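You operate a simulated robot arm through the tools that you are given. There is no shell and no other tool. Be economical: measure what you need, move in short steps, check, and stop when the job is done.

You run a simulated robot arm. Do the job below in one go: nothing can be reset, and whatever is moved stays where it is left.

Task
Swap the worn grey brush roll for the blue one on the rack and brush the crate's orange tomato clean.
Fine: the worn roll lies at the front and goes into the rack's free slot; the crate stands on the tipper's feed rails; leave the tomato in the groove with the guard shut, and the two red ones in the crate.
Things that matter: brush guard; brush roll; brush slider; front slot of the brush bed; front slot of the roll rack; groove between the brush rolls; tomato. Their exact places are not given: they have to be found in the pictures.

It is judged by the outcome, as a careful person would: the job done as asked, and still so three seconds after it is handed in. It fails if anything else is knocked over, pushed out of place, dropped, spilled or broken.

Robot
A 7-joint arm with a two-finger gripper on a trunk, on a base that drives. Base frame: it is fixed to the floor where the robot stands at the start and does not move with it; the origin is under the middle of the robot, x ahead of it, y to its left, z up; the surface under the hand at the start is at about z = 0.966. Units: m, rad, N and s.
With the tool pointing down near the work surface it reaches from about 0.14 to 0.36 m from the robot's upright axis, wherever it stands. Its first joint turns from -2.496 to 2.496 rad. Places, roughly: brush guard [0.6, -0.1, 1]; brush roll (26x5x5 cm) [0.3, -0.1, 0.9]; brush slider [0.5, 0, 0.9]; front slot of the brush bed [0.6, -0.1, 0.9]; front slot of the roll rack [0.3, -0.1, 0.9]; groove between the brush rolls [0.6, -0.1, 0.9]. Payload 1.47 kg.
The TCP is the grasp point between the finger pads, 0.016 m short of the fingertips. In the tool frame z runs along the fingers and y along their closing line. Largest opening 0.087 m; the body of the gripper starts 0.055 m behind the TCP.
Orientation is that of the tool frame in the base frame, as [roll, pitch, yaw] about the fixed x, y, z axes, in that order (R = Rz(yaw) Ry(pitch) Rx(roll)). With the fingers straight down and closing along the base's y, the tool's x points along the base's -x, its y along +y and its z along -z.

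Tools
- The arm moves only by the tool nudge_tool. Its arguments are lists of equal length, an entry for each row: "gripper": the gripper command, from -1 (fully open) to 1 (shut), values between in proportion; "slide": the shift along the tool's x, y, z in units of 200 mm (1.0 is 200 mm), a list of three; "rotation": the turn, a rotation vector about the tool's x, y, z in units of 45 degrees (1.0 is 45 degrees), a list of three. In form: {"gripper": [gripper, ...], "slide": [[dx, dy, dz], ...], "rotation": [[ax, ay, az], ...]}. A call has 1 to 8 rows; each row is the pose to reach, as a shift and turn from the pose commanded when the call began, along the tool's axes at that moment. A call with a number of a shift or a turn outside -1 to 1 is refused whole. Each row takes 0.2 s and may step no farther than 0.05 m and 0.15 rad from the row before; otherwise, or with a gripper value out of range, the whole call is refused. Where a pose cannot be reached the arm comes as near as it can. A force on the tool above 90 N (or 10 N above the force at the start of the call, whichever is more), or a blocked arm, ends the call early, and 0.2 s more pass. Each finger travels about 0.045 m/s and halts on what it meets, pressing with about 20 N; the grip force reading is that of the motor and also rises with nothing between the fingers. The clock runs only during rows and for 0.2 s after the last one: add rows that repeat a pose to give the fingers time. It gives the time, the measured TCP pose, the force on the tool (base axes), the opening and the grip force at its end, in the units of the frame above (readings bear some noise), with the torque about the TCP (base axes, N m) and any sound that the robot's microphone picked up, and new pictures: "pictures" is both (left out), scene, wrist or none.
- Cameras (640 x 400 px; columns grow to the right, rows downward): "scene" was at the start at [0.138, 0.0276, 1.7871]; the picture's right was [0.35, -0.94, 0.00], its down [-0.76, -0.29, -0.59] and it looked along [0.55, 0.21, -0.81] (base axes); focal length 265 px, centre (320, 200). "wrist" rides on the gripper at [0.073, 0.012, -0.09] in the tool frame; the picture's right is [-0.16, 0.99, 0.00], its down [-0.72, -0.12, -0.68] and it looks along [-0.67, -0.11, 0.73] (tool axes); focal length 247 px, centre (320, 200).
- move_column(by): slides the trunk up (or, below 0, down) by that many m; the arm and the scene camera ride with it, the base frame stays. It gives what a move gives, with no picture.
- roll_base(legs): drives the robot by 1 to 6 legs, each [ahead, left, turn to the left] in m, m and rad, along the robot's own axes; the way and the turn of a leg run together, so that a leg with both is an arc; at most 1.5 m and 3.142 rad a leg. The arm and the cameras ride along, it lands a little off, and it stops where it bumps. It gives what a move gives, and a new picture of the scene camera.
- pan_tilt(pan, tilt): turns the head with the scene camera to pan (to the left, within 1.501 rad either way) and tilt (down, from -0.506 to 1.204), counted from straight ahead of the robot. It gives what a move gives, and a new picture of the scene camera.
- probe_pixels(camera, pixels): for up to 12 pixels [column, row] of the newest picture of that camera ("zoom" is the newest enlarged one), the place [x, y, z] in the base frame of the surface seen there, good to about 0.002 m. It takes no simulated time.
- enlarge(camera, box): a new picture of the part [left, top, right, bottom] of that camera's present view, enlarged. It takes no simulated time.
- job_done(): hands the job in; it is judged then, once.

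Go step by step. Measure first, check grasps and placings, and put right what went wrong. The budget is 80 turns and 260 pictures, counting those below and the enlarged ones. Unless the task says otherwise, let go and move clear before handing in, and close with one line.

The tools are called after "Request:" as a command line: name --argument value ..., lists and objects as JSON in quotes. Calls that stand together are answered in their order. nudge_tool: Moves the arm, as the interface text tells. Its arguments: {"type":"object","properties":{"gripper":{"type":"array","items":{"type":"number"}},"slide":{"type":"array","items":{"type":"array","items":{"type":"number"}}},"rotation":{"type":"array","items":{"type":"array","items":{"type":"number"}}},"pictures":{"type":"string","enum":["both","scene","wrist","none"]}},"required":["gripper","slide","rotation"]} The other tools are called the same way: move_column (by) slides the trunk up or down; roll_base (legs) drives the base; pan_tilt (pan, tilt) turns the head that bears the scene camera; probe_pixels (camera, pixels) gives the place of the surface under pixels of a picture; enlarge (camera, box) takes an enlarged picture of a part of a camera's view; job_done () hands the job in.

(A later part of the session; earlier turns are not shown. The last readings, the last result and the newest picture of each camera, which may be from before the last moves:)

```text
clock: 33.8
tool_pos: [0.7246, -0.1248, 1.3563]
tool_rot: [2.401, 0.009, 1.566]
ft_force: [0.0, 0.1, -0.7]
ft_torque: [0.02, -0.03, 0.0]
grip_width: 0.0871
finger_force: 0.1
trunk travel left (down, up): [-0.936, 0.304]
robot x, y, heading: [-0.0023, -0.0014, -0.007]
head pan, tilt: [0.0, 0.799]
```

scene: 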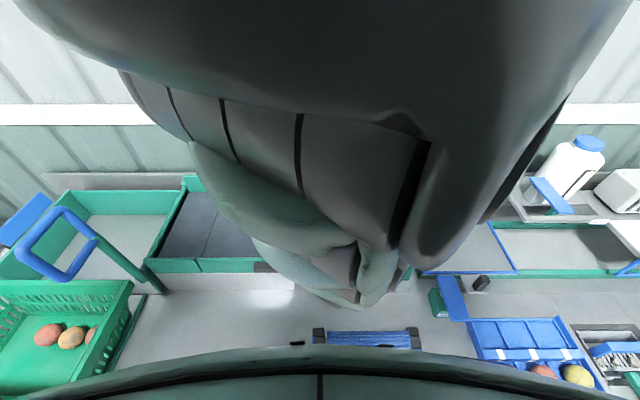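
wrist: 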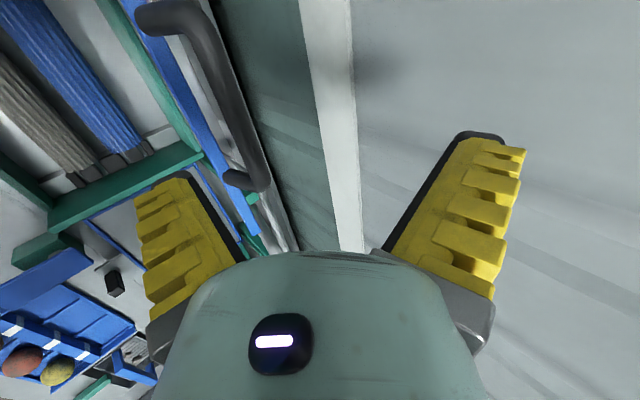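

The guard stays open on its own (bar unchanged near (0.733,1.273)). I retract and return the tool to vertical above the rolls.

Request:
nudge_tool --gripper '[-1, -1, -1, -1, -1, -1]' --slide '[[0.01, -0.2, -0.1], [0.03, -0.4, -0.15], [0.05, -0.6, -0.2], [0.05, -0.8, -0.25], [0.05, -0.917, -0.295], [0.05, -0.917, -0.295]]' --rotation '[[0.05, 0, 0], [0.23, 0, 0], [0.41, 0, 0], [0.59, 0, 0], [0.77, 0, 0], [0.94, 0, 0]]' --pictures "wrist"

```text
clock: 35.2
tool_pos: [0.509, -0.1117, 1.2321]
tool_rot: [3.135, 0.026, 1.566]
ft_force: [-0.4, 0.1, -0.7]
ft_torque: [0.01, 0.0, 0.01]
grip_width: 0.087
finger_force: 0.2
out of reach, approached as far as the arm can: row 4, 5, 6
trunk travel left (down, up): [-0.936, 0.304]
robot x, y, heading: [-0.003, 0.0012, -0.007]
head pan, tilt: [0.0, 0.799]
```

wrist: 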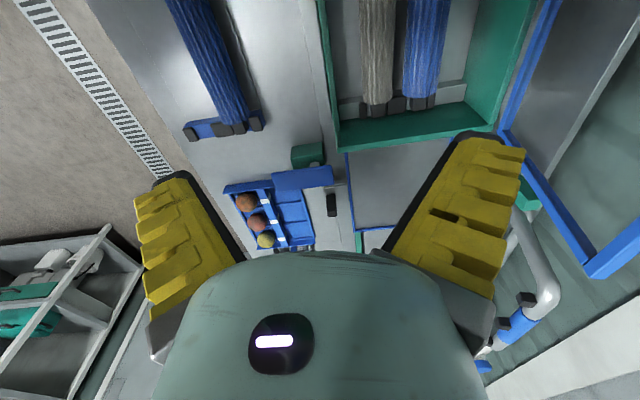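

Guard stands open clear of the work. I lower the trunk and move above the rolls to measure the profile and the gap.

Request:
move_column --by -0.13

Request:
nudge_tool --gripper '[-1, -1, -1]' --slide '[[0.2, 0.2, 0], [0.4, 0.4, 0], [0.5, 0.45, 0]]' --rotation '[[0, 0, 0], [0, 0, 0], [0, 0, 0]]' --pictures "wrist"

Request:
enlarge --camera "wrist" --box '[230, 20, 430, 145]'

```text
clock: 36.8
tool_pos: [0.5092, -0.1119, 1.1043]
tool_rot: [3.129, 0.028, 1.566]
ft_force: [-0.1, 0.1, 0.2]
ft_torque: [-0.01, 0.0, -0.03]
grip_width: 0.087
finger_force: 0.0
trunk travel left (down, up): [-0.806, 0.434]
robot x, y, heading: [-0.0065, 0.0001, -0.006]
head pan, tilt: [0.0, 0.799]
```

```text
refused: row 1 steps farther than a row can; nothing moved
```

```text
3.20 times, centred on (330, 82) of wrist
```

zoom: 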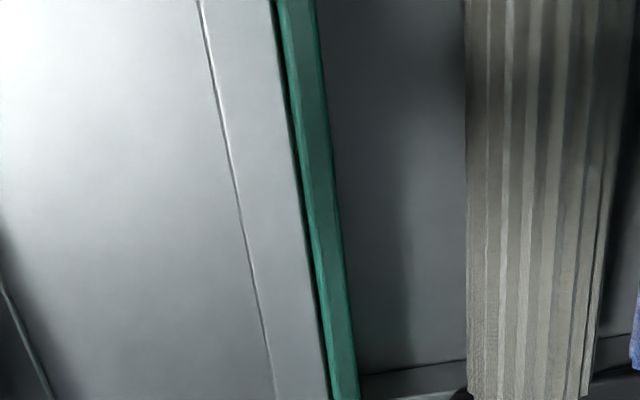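

Request:
nudge_tool --gripper '[-1, -1, -1, -1]' --slide '[[0.16, 0.16, 0], [0.32, 0.32, 0], [0.4, 0.45, 0], [0.4, 0.45, 0]]' --rotation '[[0.016, 0.036, 0], [0.016, 0.036, 0], [0.016, 0.036, 0], [0.016, 0.036, 0]]' --pictures "wrist"

Request:
enlarge --camera "wrist" --box '[220, 0, 440, 138]'

```text
clock: 37.8
tool_pos: [0.5845, -0.0791, 1.0866]
tool_rot: [3.14, 0.002, 1.563]
ft_force: [-0.2, -0.1, 0.1]
ft_torque: [-0.03, 0.01, 0.02]
grip_width: 0.0874
finger_force: 0.1
out of reach, approached as far as the arm can: row 1, 2, 3, 4
trunk travel left (down, up): [-0.806, 0.434]
robot x, y, heading: [-0.0021, 0.0043, -0.001]
head pan, tilt: [0.0, 0.799]
```

wrist: 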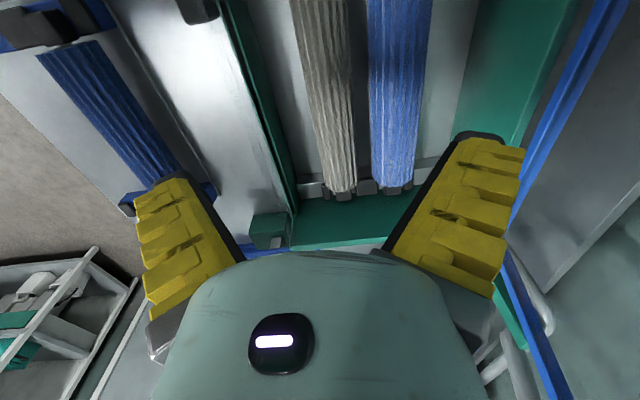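

```text
2.90 times, centred on (330, 69) of wrist
```

zoom: 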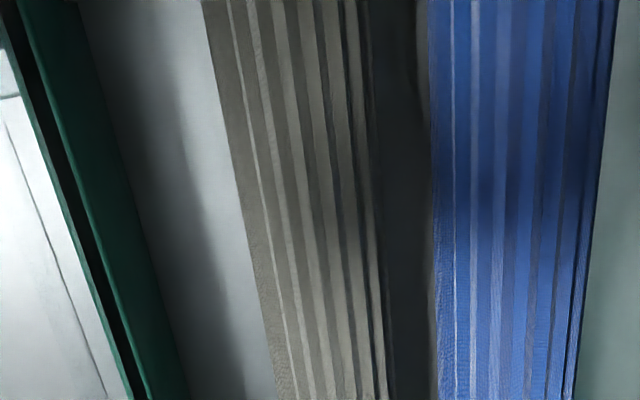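

There is a clear gap between grey and blue. I probe a cross-section along zoom row 200.

Request:
probe_pixels --camera "zoom" --pixels '[[238, 150], [250, 150], [280, 150], [310, 150], [340, 150], [360, 150], [375, 150], [400, 150], [430, 150], [440, 150], [510, 150], [590, 150]]'

Request:
probe_pixels --camera "wrist" --pixels '[[312, 188], [332, 197], [344, 196], [366, 186], [390, 190], [408, 184], [330, 180], [345, 180], [260, 100], [222, 20], [320, 225], [300, 185]]'

Request:
enlarge --camera "wrist" --box '[280, 140, 440, 240]'

```text
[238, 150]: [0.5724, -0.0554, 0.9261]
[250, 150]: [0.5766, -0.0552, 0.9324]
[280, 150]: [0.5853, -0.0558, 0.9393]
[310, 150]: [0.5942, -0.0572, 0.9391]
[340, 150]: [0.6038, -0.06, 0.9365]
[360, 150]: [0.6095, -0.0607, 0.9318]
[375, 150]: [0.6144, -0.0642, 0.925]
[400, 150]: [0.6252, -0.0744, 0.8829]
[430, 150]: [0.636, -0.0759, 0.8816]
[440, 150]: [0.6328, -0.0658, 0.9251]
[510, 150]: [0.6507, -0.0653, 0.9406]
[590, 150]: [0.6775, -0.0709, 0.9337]
```

```text
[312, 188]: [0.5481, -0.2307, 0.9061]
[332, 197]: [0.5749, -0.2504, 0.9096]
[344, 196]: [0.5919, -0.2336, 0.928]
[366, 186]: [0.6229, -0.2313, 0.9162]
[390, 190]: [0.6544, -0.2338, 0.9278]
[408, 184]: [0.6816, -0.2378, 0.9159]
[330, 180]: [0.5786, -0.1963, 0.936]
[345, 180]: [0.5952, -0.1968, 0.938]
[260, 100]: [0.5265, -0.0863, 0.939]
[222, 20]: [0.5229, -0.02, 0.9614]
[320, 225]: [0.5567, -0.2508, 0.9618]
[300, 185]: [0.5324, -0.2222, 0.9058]
```

```text
4.00 times, centred on (360, 190) of wrist
```

zoom: 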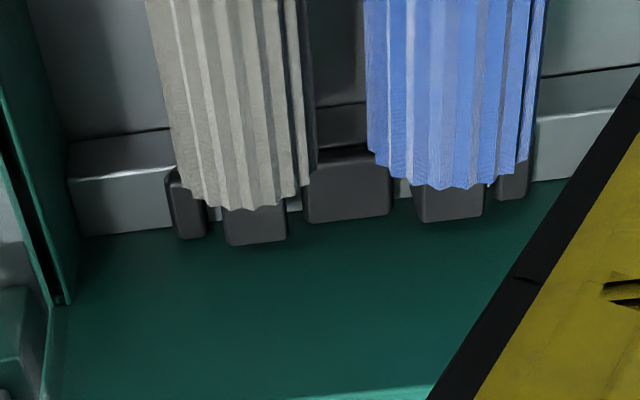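

Grey roll: centre x≈0.592, z≈0.917, radius ≈0.0225, y-centre ≈-0.116; the gap to the blue is ~18 mm, enough for a finger. I lower the trunk a bit, then align over the grey roll with a 0.055 opening.

Request:
move_column --by -0.05

Request:
nudge_tool --gripper '[-0.26, -0.26, -0.26, -0.26]' --slide '[[-0.1, 0.03, 0], [-0.19, 0.035, 0], [-0.19, 0.035, 0], [-0.19, 0.035, 0]]' --rotation '[[0, 0, 0], [0, 0, 0], [0, 0, 0], [0, 0, 0]]' --pictures "wrist"

```text
clock: 38.7
tool_pos: [0.5852, -0.0786, 1.037]
tool_rot: [3.141, -0.001, 1.566]
ft_force: [0.8, 0.2, 0.2]
ft_torque: [0.01, 0.03, -0.01]
grip_width: 0.0871
finger_force: 0.0
trunk travel left (down, up): [-0.756, 0.484]
robot x, y, heading: [-0.0009, -0.0001, -0.005]
head pan, tilt: [0.0, 0.799]
```

```text
clock: 39.7
tool_pos: [0.5912, -0.1177, 1.0369]
tool_rot: [3.141, 0.0, 1.566]
ft_force: [0.0, -0.3, 0.0]
ft_torque: [-0.01, 0.0, 0.0]
grip_width: 0.0598
finger_force: 3.3
trunk travel left (down, up): [-0.756, 0.484]
robot x, y, heading: [-0.001, -0.0002, -0.006]
head pan, tilt: [0.0, 0.799]
```

wrist: 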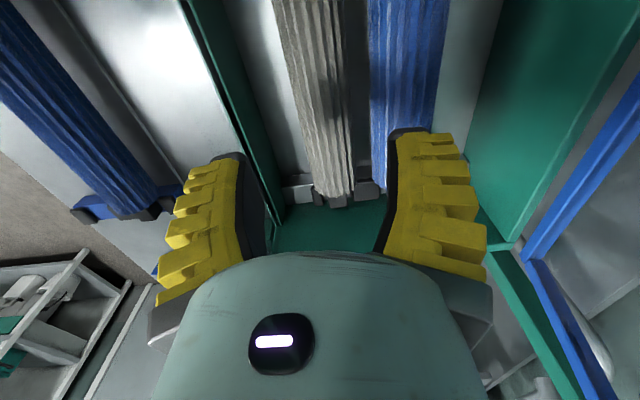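

Aligned at (0.591,-0.118), opening 0.060. I tighten to ~0.055 and descend to just above the rolls for a check.

Request:
nudge_tool --gripper '[-0.2, -0.2, -0.2]' --slide '[[0, 0, 0.15], [0, 0.004, 0.3], [0, 0.004, 0.3]]' --rotation '[[0, 0, 0], [0, 0, 0], [0, 0, 0]]' --pictures "wrist"

Request:
enlarge --camera "wrist" --box '[180, 80, 500, 280]'

```text
clock: 40.5
tool_pos: [0.5926, -0.1158, 0.977]
tool_rot: [3.141, -0.001, 1.565]
ft_force: [0.6, -1.4, 0.5]
ft_torque: [-0.03, -0.01, -0.04]
grip_width: 0.0575
finger_force: 3.9
trunk travel left (down, up): [-0.756, 0.484]
robot x, y, heading: [-0.0023, -0.0008, -0.007]
head pan, tilt: [0.0, 0.799]
```

wrist: 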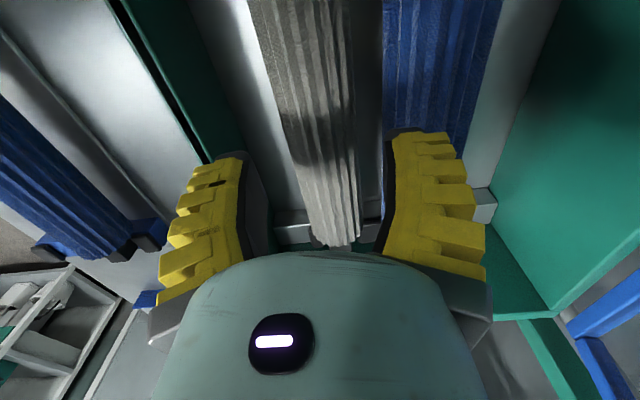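

```text
2.00 times, centred on (340, 180) of wrist
```

zoom: 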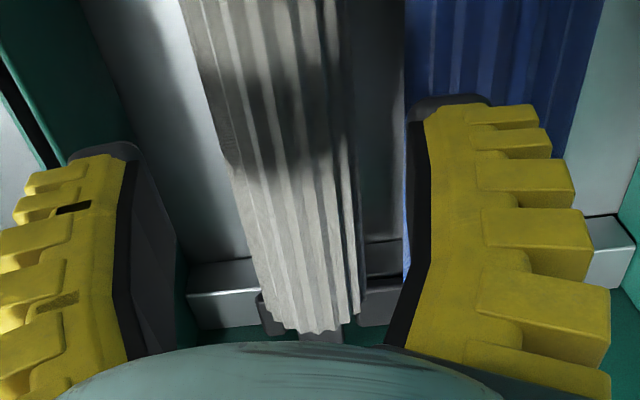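

Looks centred on the grey roll; I narrow to ~0.053 and descend part-way, watching force.

Request:
nudge_tool --gripper '[-0.08, -0.08, -0.08, -0.08]' --slide '[[0, -0.002, 0], [0, -0.002, 0.05], [0, -0.002, 0.11], [0, -0.002, 0.16]]' --rotation '[[0, 0, 0], [0, 0, 0], [0, 0, 0], [0, 0, 0]]' --pictures "wrist"

```text
clock: 41.5
tool_pos: [0.5925, -0.1168, 0.9449]
tool_rot: [-3.141, 0.0, 1.566]
ft_force: [-0.1, 0.0, -0.1]
ft_torque: [0.0, 0.02, 0.01]
grip_width: 0.0526
finger_force: 3.8
trunk travel left (down, up): [-0.756, 0.484]
robot x, y, heading: [-0.0017, -0.0006, -0.009]
head pan, tilt: [0.0, 0.799]
```

wrist: 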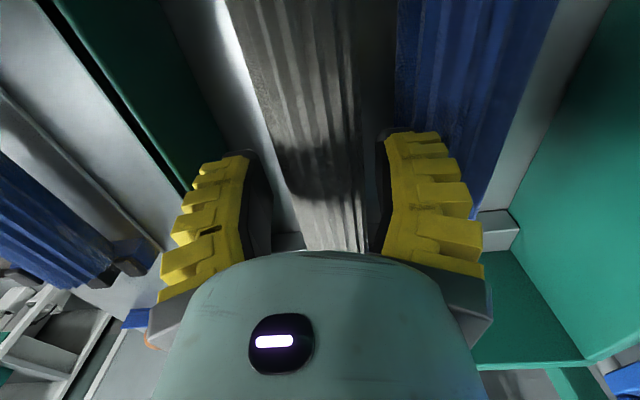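

No contact so far. I go down to grip height and close.

Request:
nudge_tool --gripper '[-0.08, -0.08, -0.08, 1, 1, 1]' --slide '[[0, 0, 0.04], [0, 0, 0.08], [0, 0, 0.115], [0, 0, 0.115], [0, 0, 0.115], [0, 0, 0.115]]' --rotation '[[0, 0, 0], [0, 0, 0], [0, 0, 0], [0, 0, 0], [0, 0, 0], [0, 0, 0]]' --pictures "wrist"

```text
clock: 42.4
tool_pos: [0.5951, -0.1202, 0.9295]
tool_rot: [3.133, 0.003, 1.559]
ft_force: [-22.7, 6.1, 52.4]
ft_torque: [-0.01, -2.52, 0.43]
grip_width: 0.0394
finger_force: 12.8
trunk travel left (down, up): [-0.756, 0.484]
robot x, y, heading: [-0.0055, 0.0004, -0.006]
head pan, tilt: [0.0, 0.799]
stopped in row 4: the force on the tool passed its limit at 96 N (the readings are from after the stop); the commanded pose is now the measured one
```

wrist: 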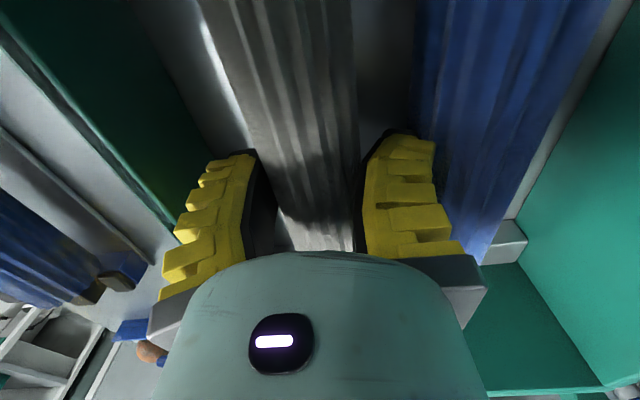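

Contact force arose at tip z≈0.913, likely the rear finger wedging against the blue roll. Width is already 0.039, so I raise 2 mm and close fully to see if this holds the roll near its equator.

Request:
nudge_tool --gripper '[1, 1, 1, 1]' --slide '[[0, -0.01, -0.01], [0, -0.01, -0.01], [0, -0.01, -0.01], [0, -0.01, -0.01]]' --rotation '[[0, 0, 0], [0, 0, 0], [0, 0, 0], [0, 0, 0]]' --pictures "wrist"

Request:
enlarge --camera "wrist" --box '[180, 80, 500, 280]'

```text
clock: 43.4
tool_pos: [0.5879, -0.119, 0.9263]
tool_rot: [-3.137, 0.002, 1.561]
ft_force: [2.9, -0.6, 6.8]
ft_torque: [-0.12, -0.02, 0.04]
grip_width: 0.0408
finger_force: 20.0
trunk travel left (down, up): [-0.756, 0.484]
robot x, y, heading: [-0.0005, -0.0017, 0.001]
head pan, tilt: [0.0, 0.799]
```

wrist: 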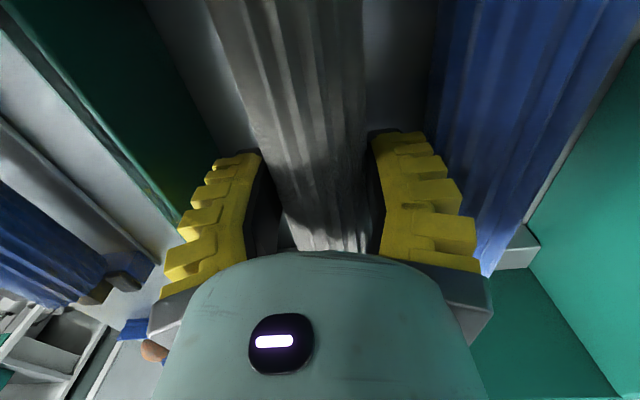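

```text
2.00 times, centred on (340, 180) of wrist
```

zoom: 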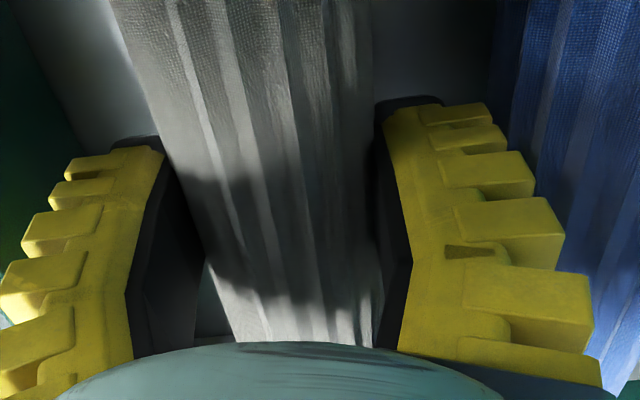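

Now the roll is gripped at 0.041 with 20 N. I lift gently 2 cm to test.

Request:
nudge_tool --gripper '[1, 1, 1, 1]' --slide '[[0, 0, -0.03], [0, 0, -0.06], [0, 0, -0.1], [0, 0, -0.1]]' --rotation '[[0, 0, 0], [0, 0, 0], [0, 0, 0], [0, 0, 0]]' --pictures "wrist"

```text
clock: 44.4
tool_pos: [0.5892, -0.1186, 0.9475]
tool_rot: [-3.14, 0.0, 1.562]
ft_force: [-0.9, 0.1, -2.6]
ft_torque: [-0.03, -0.03, -0.02]
grip_width: 0.0374
finger_force: 19.8
trunk travel left (down, up): [-0.756, 0.484]
robot x, y, heading: [-0.003, -0.0008, -0.007]
head pan, tilt: [0.0, 0.799]
```

wrist: 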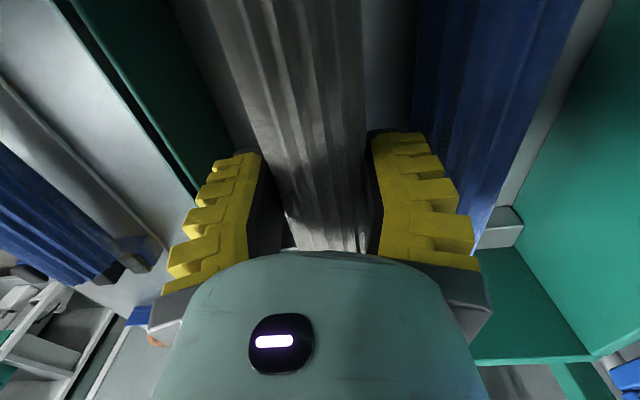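

Lift works (weight −2.6 N, balanced). I raise it well clear of the bed.

Request:
nudge_tool --gripper '[1, 1, 1, 1]' --slide '[[0, 0, -0.12], [0, 0, -0.26], [0, 0, -0.4], [0, 0, -0.4]]' --rotation '[[0, 0, 0], [0, 0, 0], [0, 0, 0], [0, 0, 0]]' --pictures "wrist"

Request:
probe_pixels --camera "wrist" --pixels '[[270, 60], [300, 150], [320, 240], [330, 60], [340, 160], [285, 100], [310, 100]]'

```text
clock: 45.4
tool_pos: [0.5899, -0.1172, 1.0278]
tool_rot: [-3.141, 0.003, 1.559]
ft_force: [0.3, 0.6, -2.0]
ft_torque: [0.02, 0.01, 0.01]
grip_width: 0.0375
finger_force: 19.8
trunk travel left (down, up): [-0.756, 0.484]
robot x, y, heading: [-0.0042, 0.0021, -0.004]
head pan, tilt: [0.0, 0.799]
```

wrist: 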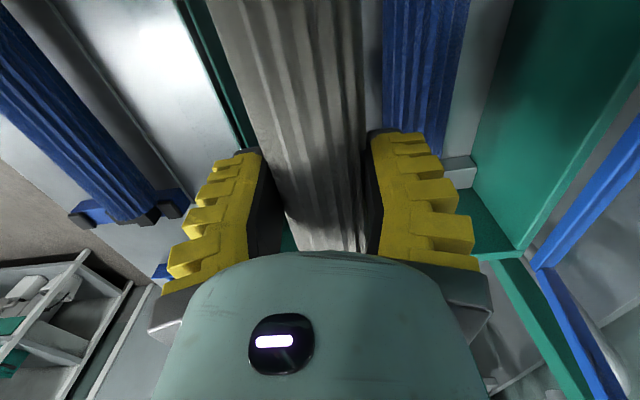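

```text
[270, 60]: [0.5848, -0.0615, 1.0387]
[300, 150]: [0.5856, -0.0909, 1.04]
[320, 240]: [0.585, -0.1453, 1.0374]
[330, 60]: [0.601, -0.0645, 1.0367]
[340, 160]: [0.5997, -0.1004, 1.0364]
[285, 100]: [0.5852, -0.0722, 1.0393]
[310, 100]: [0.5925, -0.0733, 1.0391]
```

The roll is held with its centre ~11 mm below the TCP. I drive back 0.31 m to bring it above the rack's front slot.

Request:
roll_base --legs '[[-0.31, 0, 0]]'

Request:
nudge_tool --gripper '[1]' --slide '[[0, 0, 0]]' --rotation '[[0, 0, 0]]' --pictures "wrist"

```text
clock: 47.5
tool_pos: [0.2769, -0.1149, 1.0274]
tool_rot: [-3.14, 0.001, 1.561]
ft_force: [-1.0, 0.5, -1.7]
ft_torque: [0.01, 0.01, 0.0]
grip_width: 0.0374
finger_force: 19.7
trunk travel left (down, up): [-0.756, 0.484]
robot x, y, heading: [-0.315, 0.004, -0.002]
head pan, tilt: [0.0, 0.799]
```

scene: 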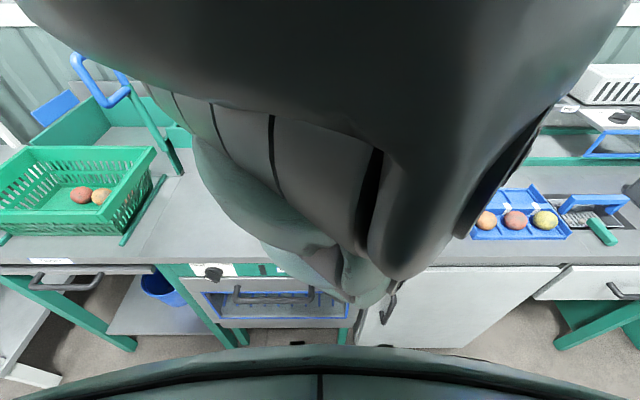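

```text
clock: 47.9
tool_pos: [0.2759, -0.1153, 1.0279]
tool_rot: [-3.139, 0.0, 1.561]
ft_force: [0.0, 0.0, -2.1]
ft_torque: [0.04, 0.02, -0.01]
grip_width: 0.0373
finger_force: 20.3
trunk travel left (down, up): [-0.756, 0.484]
robot x, y, heading: [-0.3173, -0.0013, -0.002]
head pan, tilt: [0.0, 0.799]
```

wrist: 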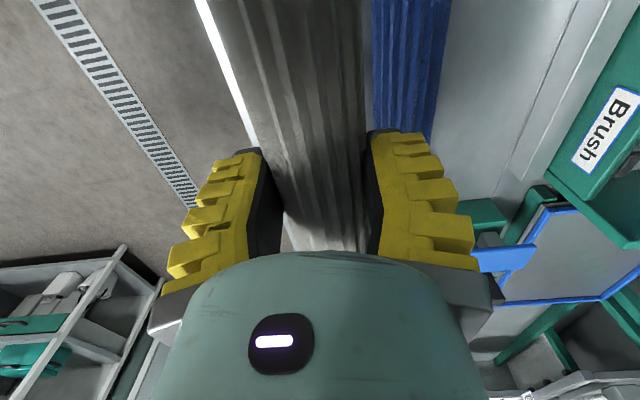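

TCP is at (0.276,-0.115); front slot centre is computed at x≈0.2735, roll rest height centre ≈0.903. I shift slightly and descend to just above the slot.

Request:
nudge_tool --gripper '[1, 1, 1, 1]' --slide '[[-0.01, -0.012, 0.1], [-0.01, -0.012, 0.22], [-0.01, -0.012, 0.34], [-0.01, -0.012, 0.4]]' --rotation '[[0, 0, 0], [0, 0, 0], [0, 0, 0], [0, 0, 0]]' --pictures "wrist"

Request:
pan_tilt --pan -0.15 --tilt 1.0

```text
clock: 48.9
tool_pos: [0.2734, -0.1163, 0.9469]
tool_rot: [-3.139, 0.003, 1.562]
ft_force: [-0.8, -0.6, -2.4]
ft_torque: [0.01, 0.0, 0.03]
grip_width: 0.0373
finger_force: 19.9
trunk travel left (down, up): [-0.756, 0.484]
robot x, y, heading: [-0.3164, 0.0043, -0.002]
head pan, tilt: [0.0, 0.799]
```

wrist: 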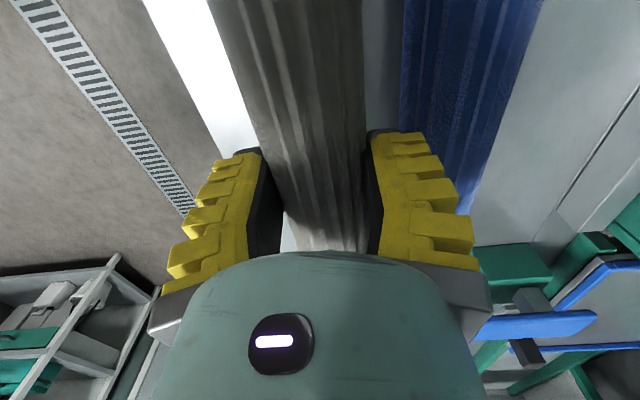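

```text
clock: 49.6
tool_pos: [0.2719, -0.1167, 0.9474]
tool_rot: [-3.139, 0.002, 1.563]
ft_force: [0.4, -0.4, -1.2]
ft_torque: [-0.02, 0.01, 0.02]
grip_width: 0.0374
finger_force: 20.6
trunk travel left (down, up): [-0.756, 0.484]
robot x, y, heading: [-0.3167, 0.0007, 0.0]
head pan, tilt: [-0.15, 1.0]
```

scene: 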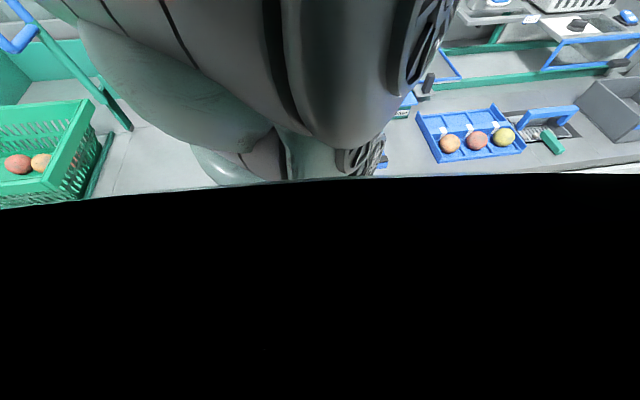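

The head view doesn't help here; I descend gently into the slot by force.

Request:
nudge_tool --gripper '[1, 1, 1, 1]' --slide '[[0, 0.005, 0.05], [0, 0.005, 0.1], [0, 0.005, 0.13], [0, 0.005, 0.15]]' --rotation '[[0, 0, 0], [0, 0, 0], [0, 0, 0], [0, 0, 0]]' --pictures "wrist"

```text
clock: 50.6
tool_pos: [0.2725, -0.1171, 0.917]
tool_rot: [-3.139, 0.001, 1.562]
ft_force: [0.4, 0.1, -1.0]
ft_torque: [0.03, -0.01, 0.02]
grip_width: 0.0371
finger_force: 19.7
trunk travel left (down, up): [-0.756, 0.484]
robot x, y, heading: [-0.3143, 0.0008, -0.002]
head pan, tilt: [-0.15, 1.0]
```

wrist: 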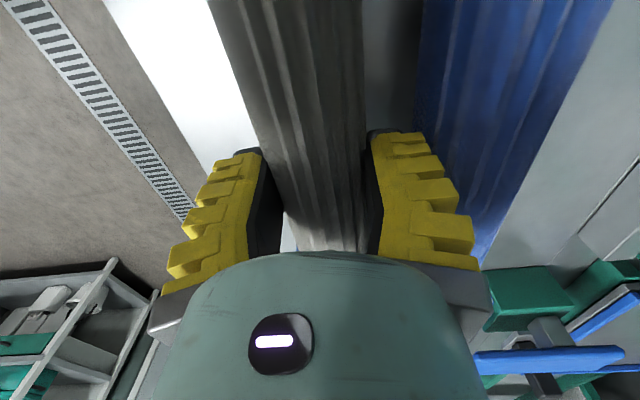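

No resistance, so the journals are between the posts. I lower 5 mm more, then check the force.

Request:
nudge_tool --gripper '[1, 1, 1]' --slide '[[0, 0, 0.012], [0, 0, 0.025], [0, 0, 0.025]]' --rotation '[[0, 0, 0], [0, 0, 0], [0, 0, 0]]' --pictures "none"

Request:
probe_pixels --camera "wrist" --pixels '[[275, 60], [300, 120], [310, 200], [450, 50], [480, 100]]'

```text
clock: 51.4
tool_pos: [0.2738, -0.1176, 0.9112]
tool_rot: [-3.138, 0.002, 1.564]
ft_force: [-0.4, -0.1, -0.5]
ft_torque: [0.17, 0.04, 0.03]
grip_width: 0.0376
finger_force: 20.2
trunk travel left (down, up): [-0.756, 0.484]
robot x, y, heading: [-0.3167, -0.0028, -0.002]
head pan, tilt: [-0.15, 1.0]
```

```text
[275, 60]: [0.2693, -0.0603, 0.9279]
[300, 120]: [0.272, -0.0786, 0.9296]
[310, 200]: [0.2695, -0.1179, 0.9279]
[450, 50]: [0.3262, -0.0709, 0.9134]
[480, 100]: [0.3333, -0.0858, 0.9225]
```

Weight is off the tool and the roll top is at rack level. I release a little and rise.

Request:
nudge_tool --gripper '[0.0, -0.1, -0.1, -0.1, -0.1, -0.1, -0.1]' --slide '[[0, 0, 0], [0, 0, 0], [0, 0, 0], [0, 0, -0.1], [0, 0, -0.3], [0, 0, -0.5], [0, 0, -0.6]]' --rotation '[[0, 0, 0], [0, 0, 0], [0, 0, 0], [0, 0, 0], [0, 0, 0], [0, 0, 0], [0, 0, 0]]' --pictures "wrist"

```text
clock: 53.0
tool_pos: [0.2743, -0.1172, 1.0332]
tool_rot: [-3.14, 0.003, 1.563]
ft_force: [-0.2, -0.8, 0.6]
ft_torque: [0.01, -0.03, -0.04]
grip_width: 0.0532
finger_force: 3.4
trunk travel left (down, up): [-0.756, 0.484]
robot x, y, heading: [-0.3178, 0.0014, 0.001]
head pan, tilt: [-0.15, 1.0]
```

wrist: 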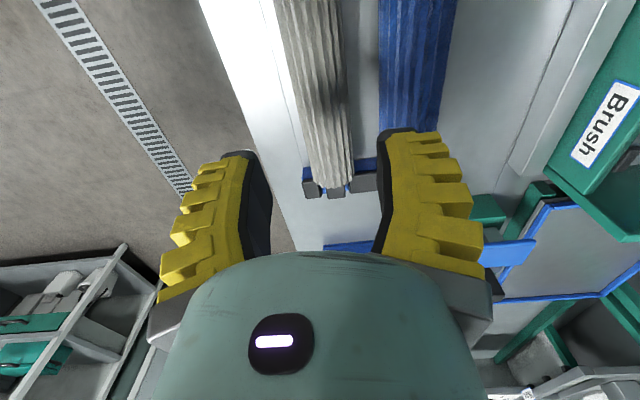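

The grey roll sits in the rack's front slot (end at 335,190 between posts). I probe both rolls for height and centre.

Request:
probe_pixels --camera "wrist" --pixels '[[298, 60], [310, 60], [320, 60], [332, 60], [318, 160], [335, 160], [380, 60], [390, 60], [410, 60], [430, 60], [445, 60], [440, 110]]'

Request:
enlarge --camera "wrist" --box '[270, 60, 430, 220]'

```text
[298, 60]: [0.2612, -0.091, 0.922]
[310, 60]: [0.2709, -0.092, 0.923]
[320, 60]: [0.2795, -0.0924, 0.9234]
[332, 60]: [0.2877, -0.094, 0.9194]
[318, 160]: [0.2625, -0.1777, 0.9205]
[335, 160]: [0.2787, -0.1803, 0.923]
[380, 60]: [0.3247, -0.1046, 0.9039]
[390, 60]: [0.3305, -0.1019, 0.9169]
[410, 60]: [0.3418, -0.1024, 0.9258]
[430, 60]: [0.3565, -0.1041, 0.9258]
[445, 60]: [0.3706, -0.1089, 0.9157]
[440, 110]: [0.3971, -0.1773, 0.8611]
```

```text
2.50 times, centred on (350, 140) of wrist
```

zoom: 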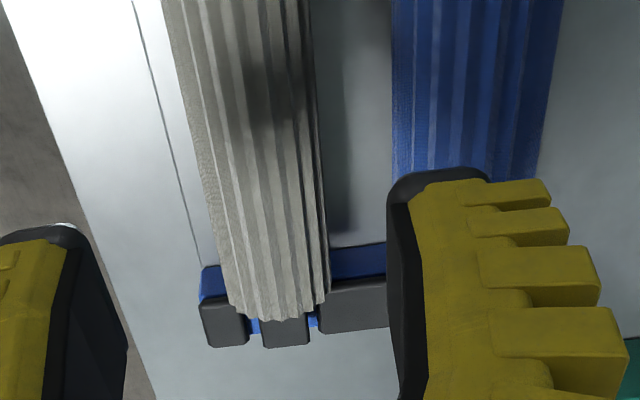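

Grey sits at x≈0.275 and the blue replacement at x≈0.349 (radius ≈0.0245, centre z≈0.9015). I move over the blue roll and descend to near its top.

Request:
nudge_tool --gripper '[-0.38, -0.38, -0.38, -0.38, -0.38, -0.38]' --slide '[[0, 0.19, 0], [0, 0.374, 0], [0, 0.374, 0.1], [0, 0.374, 0.25], [0, 0.374, 0.38], [0, 0.374, 0.38]]' --rotation '[[0, 0, 0], [0, 0, 0], [0, 0, 0], [0, 0, 0], [0, 0, 0], [0, 0, 0]]' --pictures "wrist"

```text
clock: 54.4
tool_pos: [0.3489, -0.1156, 0.9577]
tool_rot: [-3.141, 0.002, 1.564]
ft_force: [0.8, 0.6, -1.0]
ft_torque: [-0.02, 0.03, 0.0]
grip_width: 0.0646
finger_force: 2.8
trunk travel left (down, up): [-0.756, 0.484]
robot x, y, heading: [-0.3179, 0.0028, -0.005]
head pan, tilt: [-0.15, 1.0]
```

wrist: 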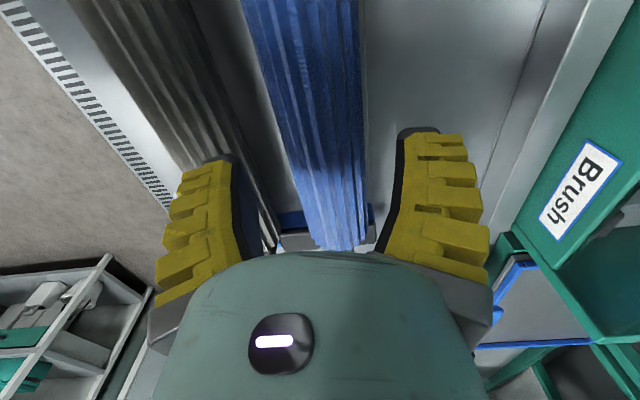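

Clear on both sides. I descend to TCP z≈0.912 and close.

Request:
nudge_tool --gripper '[-0.38, -0.38, -0.38, -0.38, 1, 1, 1, 1]' --slide '[[-0.01, 0, 0.08], [-0.01, 0, 0.16], [-0.01, 0, 0.226], [-0.01, 0, 0.226], [-0.01, 0, 0.226], [-0.01, 0, 0.226], [-0.01, 0, 0.226], [-0.01, 0, 0.226]]' --rotation '[[0, 0, 0], [0, 0, 0], [0, 0, 0], [0, 0, 0], [0, 0, 0], [0, 0, 0], [0, 0, 0], [0, 0, 0]]' --pictures "wrist"

```text
clock: 56.2
tool_pos: [0.3475, -0.121, 0.913]
tool_rot: [-3.141, 0.002, 1.563]
ft_force: [-1.2, 0.7, 2.7]
ft_torque: [0.16, -0.02, 0.08]
grip_width: 0.0434
finger_force: 19.9
trunk travel left (down, up): [-0.756, 0.484]
robot x, y, heading: [-0.3178, 0.0001, -0.005]
head pan, tilt: [-0.15, 1.0]
```

wrist: 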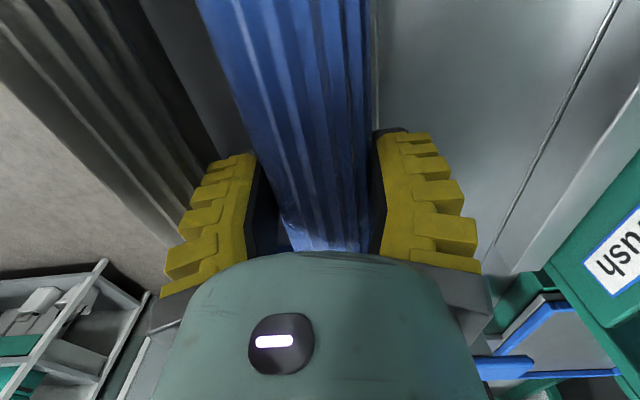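

Gripped (0.043). I lift it clear.

Request:
nudge_tool --gripper '[1, 1, 1, 1, 1, 1]' --slide '[[0, 0, -0.05], [0, 0, -0.1], [0, 0, -0.22], [0, 0, -0.4], [0, 0, -0.58], [0, 0, -0.58]]' --rotation '[[0, 0, 0], [0, 0, 0], [0, 0, 0], [0, 0, 0], [0, 0, 0], [0, 0, 0]]' --pictures "wrist"

Request:
probe_pixels --camera "wrist" --pixels '[[270, 60], [300, 60], [330, 60], [355, 60], [300, 180], [345, 180], [80, 60], [130, 110]]'

```text
clock: 57.6
tool_pos: [0.3516, -0.121, 1.0274]
tool_rot: [-3.14, 0.003, 1.563]
ft_force: [-0.9, -0.4, -1.3]
ft_torque: [0.02, 0.02, -0.01]
grip_width: 0.0415
finger_force: 20.1
trunk travel left (down, up): [-0.756, 0.484]
robot x, y, heading: [-0.3163, 0.0006, -0.002]
head pan, tilt: [-0.15, 1.0]
```

wrist: 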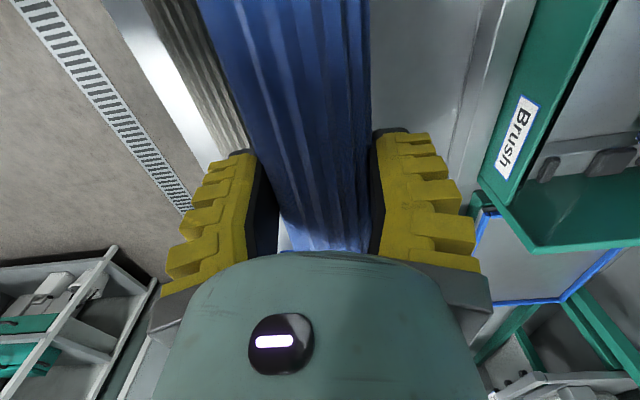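

```text
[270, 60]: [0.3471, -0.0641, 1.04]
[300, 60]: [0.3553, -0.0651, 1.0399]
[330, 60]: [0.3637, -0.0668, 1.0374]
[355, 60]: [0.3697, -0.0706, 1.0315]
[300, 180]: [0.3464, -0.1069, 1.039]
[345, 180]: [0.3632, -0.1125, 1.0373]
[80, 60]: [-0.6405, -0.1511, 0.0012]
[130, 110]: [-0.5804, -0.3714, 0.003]
```

Roll held, centre 12 mm below TCP. I drive forward 0.24 m to above the bed's front slot (x≈0.590).

Request:
roll_base --legs '[[0.239, 0, 0]]'

Request:
nudge_tool --gripper '[1]' --slide '[[0, 0, 0]]' --rotation '[[0, 0, 0]]' --pictures "wrist"

```text
clock: 59.4
tool_pos: [0.5906, -0.1236, 1.0269]
tool_rot: [-3.14, 0.002, 1.559]
ft_force: [0.5, -0.1, -1.2]
ft_torque: [0.01, -0.02, 0.02]
grip_width: 0.0416
finger_force: 20.4
trunk travel left (down, up): [-0.756, 0.484]
robot x, y, heading: [-0.0749, 0.0017, -0.008]
head pan, tilt: [-0.15, 1.0]
```

scene: 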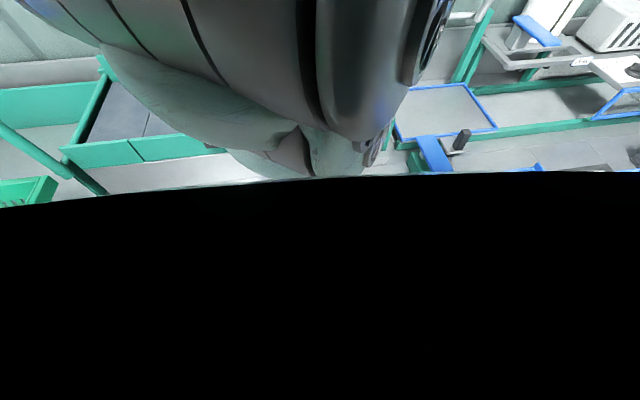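

```text
clock: 59.8
tool_pos: [0.5917, -0.1244, 1.0269]
tool_rot: [-3.141, 0.002, 1.559]
ft_force: [0.0, 0.5, -1.0]
ft_torque: [0.0, 0.03, 0.04]
grip_width: 0.0416
finger_force: 20.2
trunk travel left (down, up): [-0.756, 0.484]
robot x, y, heading: [-0.0834, -0.0034, -0.003]
head pan, tilt: [-0.15, 1.0]
```

wrist: 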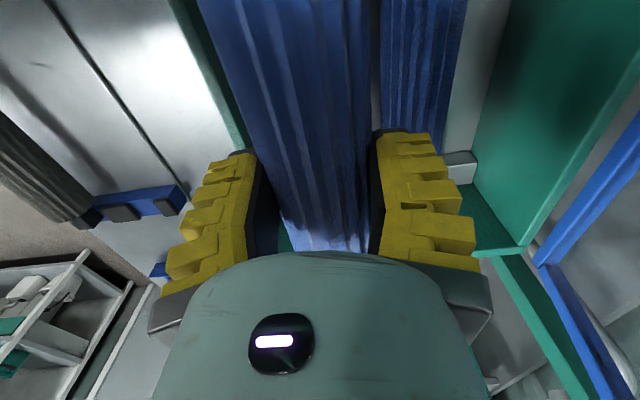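

Aligned within millimetres; I correct y by +3.5 mm and descend to just above the slot.

Request:
nudge_tool --gripper '[1, 1, 1, 1]' --slide '[[0.018, -0.006, 0.1], [0.018, -0.006, 0.22], [0.018, -0.006, 0.34], [0.018, -0.006, 0.37]]' --rotation '[[0, 0, -0.005], [0, 0, -0.005], [0, 0, -0.005], [0, 0, -0.005]]' --pictures "wrist"

Request:
enlarge --camera "wrist" --box '[180, 60, 500, 260]'

```text
clock: 60.8
tool_pos: [0.5898, -0.1214, 0.9525]
tool_rot: [-3.141, 0.003, 1.561]
ft_force: [0.2, -0.7, -1.1]
ft_torque: [0.01, -0.01, 0.01]
grip_width: 0.0418
finger_force: 20.0
trunk travel left (down, up): [-0.756, 0.484]
robot x, y, heading: [-0.075, 0.0014, -0.01]
head pan, tilt: [-0.15, 1.0]
```

wrist: 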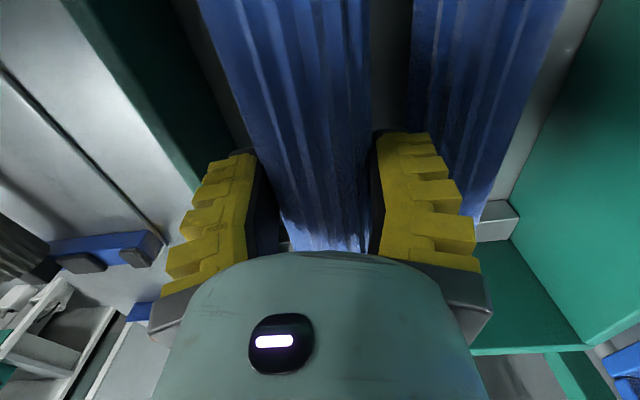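

```text
2.00 times, centred on (340, 160) of wrist
```

zoom: 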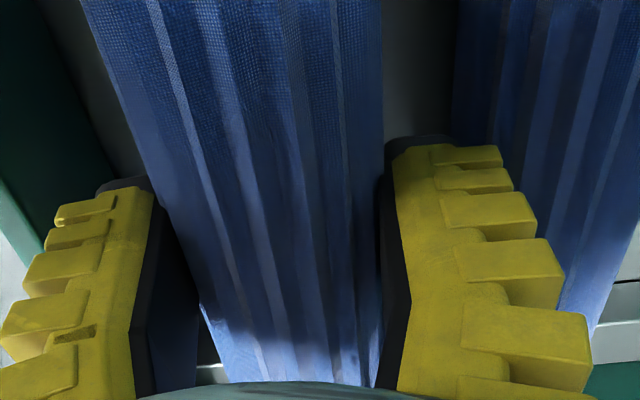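

Looks clear; I bias 2 mm forward for finger clearance and lower slowly.

Request:
nudge_tool --gripper '[1, 1, 1, 1, 1]' --slide '[[0, -0.008, 0.02], [0, -0.01, 0.05], [0, -0.01, 0.08], [0, -0.01, 0.1], [0, -0.01, 0.11]]' --rotation '[[0, 0, 0], [0, 0, 0], [0, 0, 0], [0, 0, 0], [0, 0, 0]]' --pictures "wrist"

```text
clock: 62.0
tool_pos: [0.5882, -0.1204, 0.9312]
tool_rot: [-3.141, 0.002, 1.562]
ft_force: [-0.8, -0.5, -1.5]
ft_torque: [-0.03, 0.01, 0.02]
grip_width: 0.0414
finger_force: 20.2
trunk travel left (down, up): [-0.756, 0.484]
robot x, y, heading: [-0.075, -0.0017, -0.008]
head pan, tilt: [-0.15, 1.0]
```

wrist: 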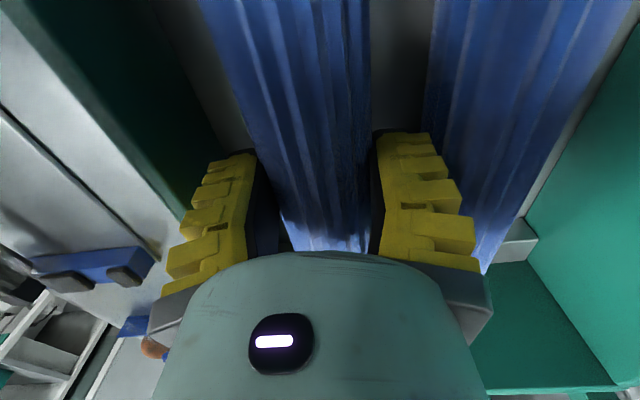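

No contact yet; I lower a few more millimetres until the weight comes off.

Request:
nudge_tool --gripper '[1, 1, 1]' --slide '[[0, 0, 0.01], [0, 0, 0.018], [0, 0, 0.018]]' --rotation '[[0, 0, 0], [0, 0, 0], [0, 0, 0]]' --pictures "wrist"

Request:
probe_pixels --camera "wrist" --pixels '[[270, 60], [300, 60], [330, 60], [300, 180], [460, 60], [480, 60], [510, 60]]'

```text
clock: 62.8
tool_pos: [0.5877, -0.1207, 0.9274]
tool_rot: [-3.141, 0.004, 1.562]
ft_force: [-1.8, -0.4, 2.2]
ft_torque: [0.16, -0.03, 0.01]
grip_width: 0.043
finger_force: 20.2
trunk travel left (down, up): [-0.756, 0.484]
robot x, y, heading: [-0.0777, 0.0015, -0.009]
head pan, tilt: [-0.15, 1.0]
```

wrist: 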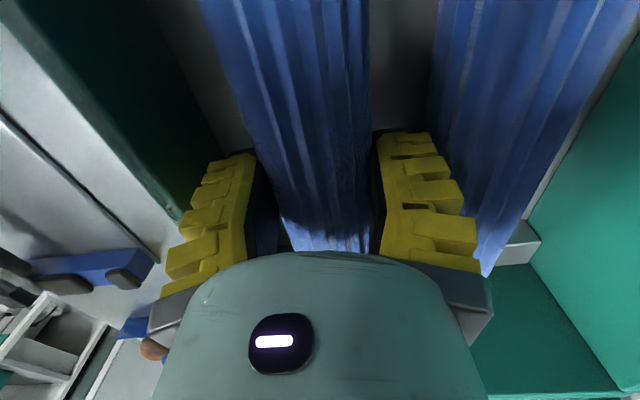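

```text
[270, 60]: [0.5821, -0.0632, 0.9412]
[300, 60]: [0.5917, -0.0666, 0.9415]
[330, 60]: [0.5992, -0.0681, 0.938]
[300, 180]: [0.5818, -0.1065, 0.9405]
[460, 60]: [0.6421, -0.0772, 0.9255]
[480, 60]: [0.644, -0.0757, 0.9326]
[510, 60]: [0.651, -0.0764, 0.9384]
```

Seated: weight taken, top at 0.941 like the rear roll. I open slightly and rise.

Request:
nudge_tool --gripper '[-0.08, -0.12, -0.12, -0.12, -0.12, -0.12, -0.12]' --slide '[[0, 0, 0], [0, 0, 0], [0, 0, 0], [0, 0, -0.1], [0, 0, -0.25], [0, 0, -0.45], [0, 0, -0.6]]' --rotation '[[0, 0, 0], [0, 0, 0], [0, 0, 0], [0, 0, 0], [0, 0, 0], [0, 0, 0], [0, 0, 0]]' --pictures "wrist"

Request:
enlarge --camera "wrist" --box '[230, 0, 490, 240]'

```text
clock: 64.4
tool_pos: [0.5883, -0.116, 1.0494]
tool_rot: [-3.14, 0.0, 1.566]
ft_force: [0.0, 0.7, 0.9]
ft_torque: [-0.09, 0.03, -0.02]
grip_width: 0.0543
finger_force: 3.4
trunk travel left (down, up): [-0.756, 0.484]
robot x, y, heading: [-0.0798, 0.0006, -0.005]
head pan, tilt: [-0.15, 1.0]
```

wrist: 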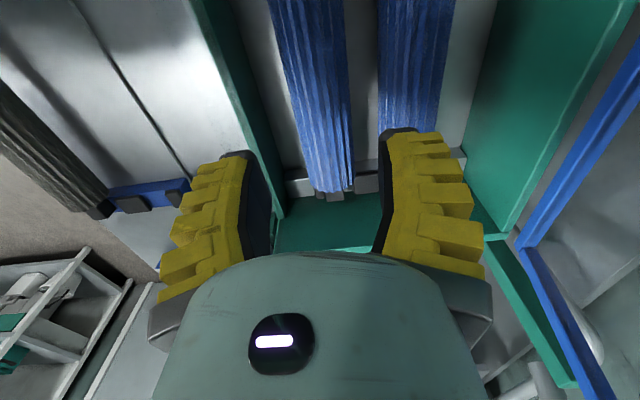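

```text
1.67 times, centred on (360, 120) of wrist
```

zoom: 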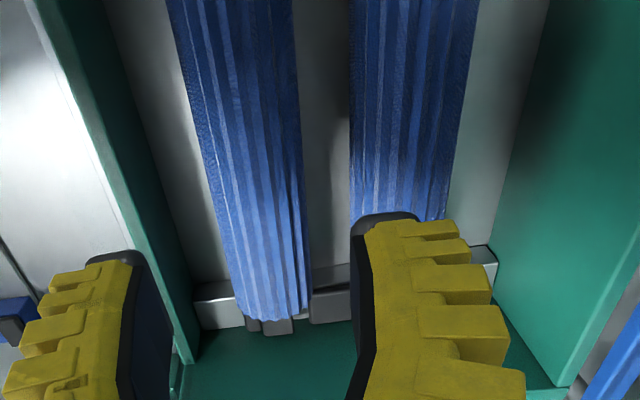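

The new roll lies in the bed's front slot. Now I raise the trunk and drive round to the crate with the tool at the same orientation.

Request:
move_column --by 0.14

Request:
roll_base --legs '[[-0.3, 0, 0], [0, 0.72, 0]]'

Request:
nudge_tool --gripper '[-1, -1, -1]' --slide '[[0, 0, 0], [0, 0, 0], [0, 0, 0]]' --rotation '[[0, 0, 0], [0, 0, 0], [0, 0, 0]]' --pictures "wrist"

```text
clock: 66.1
tool_pos: [0.5871, -0.1198, 1.1881]
tool_rot: [-3.14, 0.001, 1.561]
ft_force: [-0.3, 0.3, -0.4]
ft_torque: [-0.04, 0.0, 0.03]
grip_width: 0.0541
finger_force: 4.2
trunk travel left (down, up): [-0.896, 0.344]
robot x, y, heading: [-0.0779, -0.0028, -0.006]
head pan, tilt: [-0.15, 1.0]
```

```text
clock: 71.7
tool_pos: [0.2949, 0.5979, 1.1889]
tool_rot: [-3.138, 0.001, 1.553]
ft_force: [0.8, -0.6, -0.4]
ft_torque: [0.0, 0.03, -0.01]
grip_width: 0.054
finger_force: 4.0
trunk travel left (down, up): [-0.896, 0.344]
robot x, y, heading: [-0.3687, 0.7234, -0.018]
head pan, tilt: [-0.15, 1.0]
```

scene: 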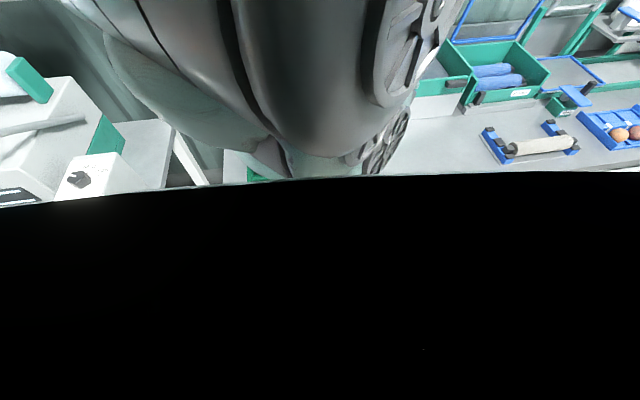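

```text
clock: 72.5
tool_pos: [0.2947, 0.5978, 1.188]
tool_rot: [3.141, 0.002, 1.554]
ft_force: [-0.8, 0.4, 0.3]
ft_torque: [-0.04, -0.01, -0.01]
grip_width: 0.087
finger_force: 0.0
trunk travel left (down, up): [-0.896, 0.344]
robot x, y, heading: [-0.371, 0.725, -0.02]
head pan, tilt: [-0.15, 1.0]
```

wrist: 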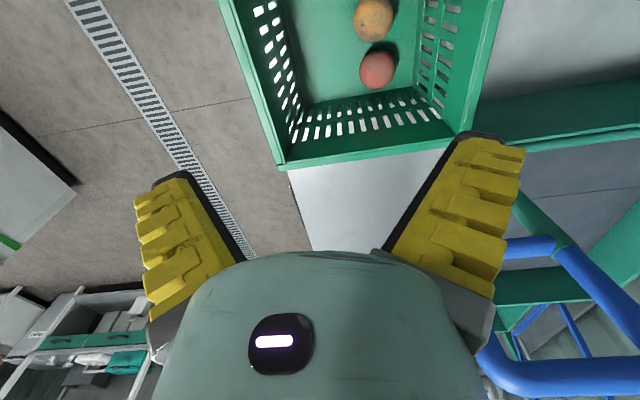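

The scene shows two blue rolls in the bed and the grey on the rack. Here the orange tomato is at wrist (374,18), a red at (378,70); I probe them and the crate rim.

Request:
probe_pixels --camera "wrist" --pixels '[[374, 18], [357, 18], [392, 18], [374, 38], [374, 5], [378, 68], [362, 68], [394, 68], [285, 163], [470, 125], [330, 60], [240, 60]]'

Request:
enlarge --camera "wrist" --box '[300, 0, 460, 100]'

```text
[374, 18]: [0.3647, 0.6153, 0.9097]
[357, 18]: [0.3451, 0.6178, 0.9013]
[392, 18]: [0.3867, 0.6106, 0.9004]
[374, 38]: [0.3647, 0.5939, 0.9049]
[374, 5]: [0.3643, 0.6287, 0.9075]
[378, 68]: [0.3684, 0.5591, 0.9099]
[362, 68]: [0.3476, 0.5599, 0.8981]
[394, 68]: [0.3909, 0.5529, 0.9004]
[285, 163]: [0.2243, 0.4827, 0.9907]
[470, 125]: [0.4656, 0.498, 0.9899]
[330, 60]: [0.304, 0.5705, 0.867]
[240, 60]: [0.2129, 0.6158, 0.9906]
```

```text
4.00 times, centred on (380, 50) of wrist
```

zoom: 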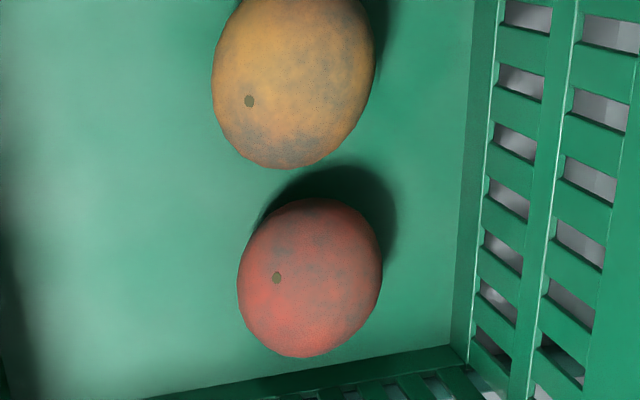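

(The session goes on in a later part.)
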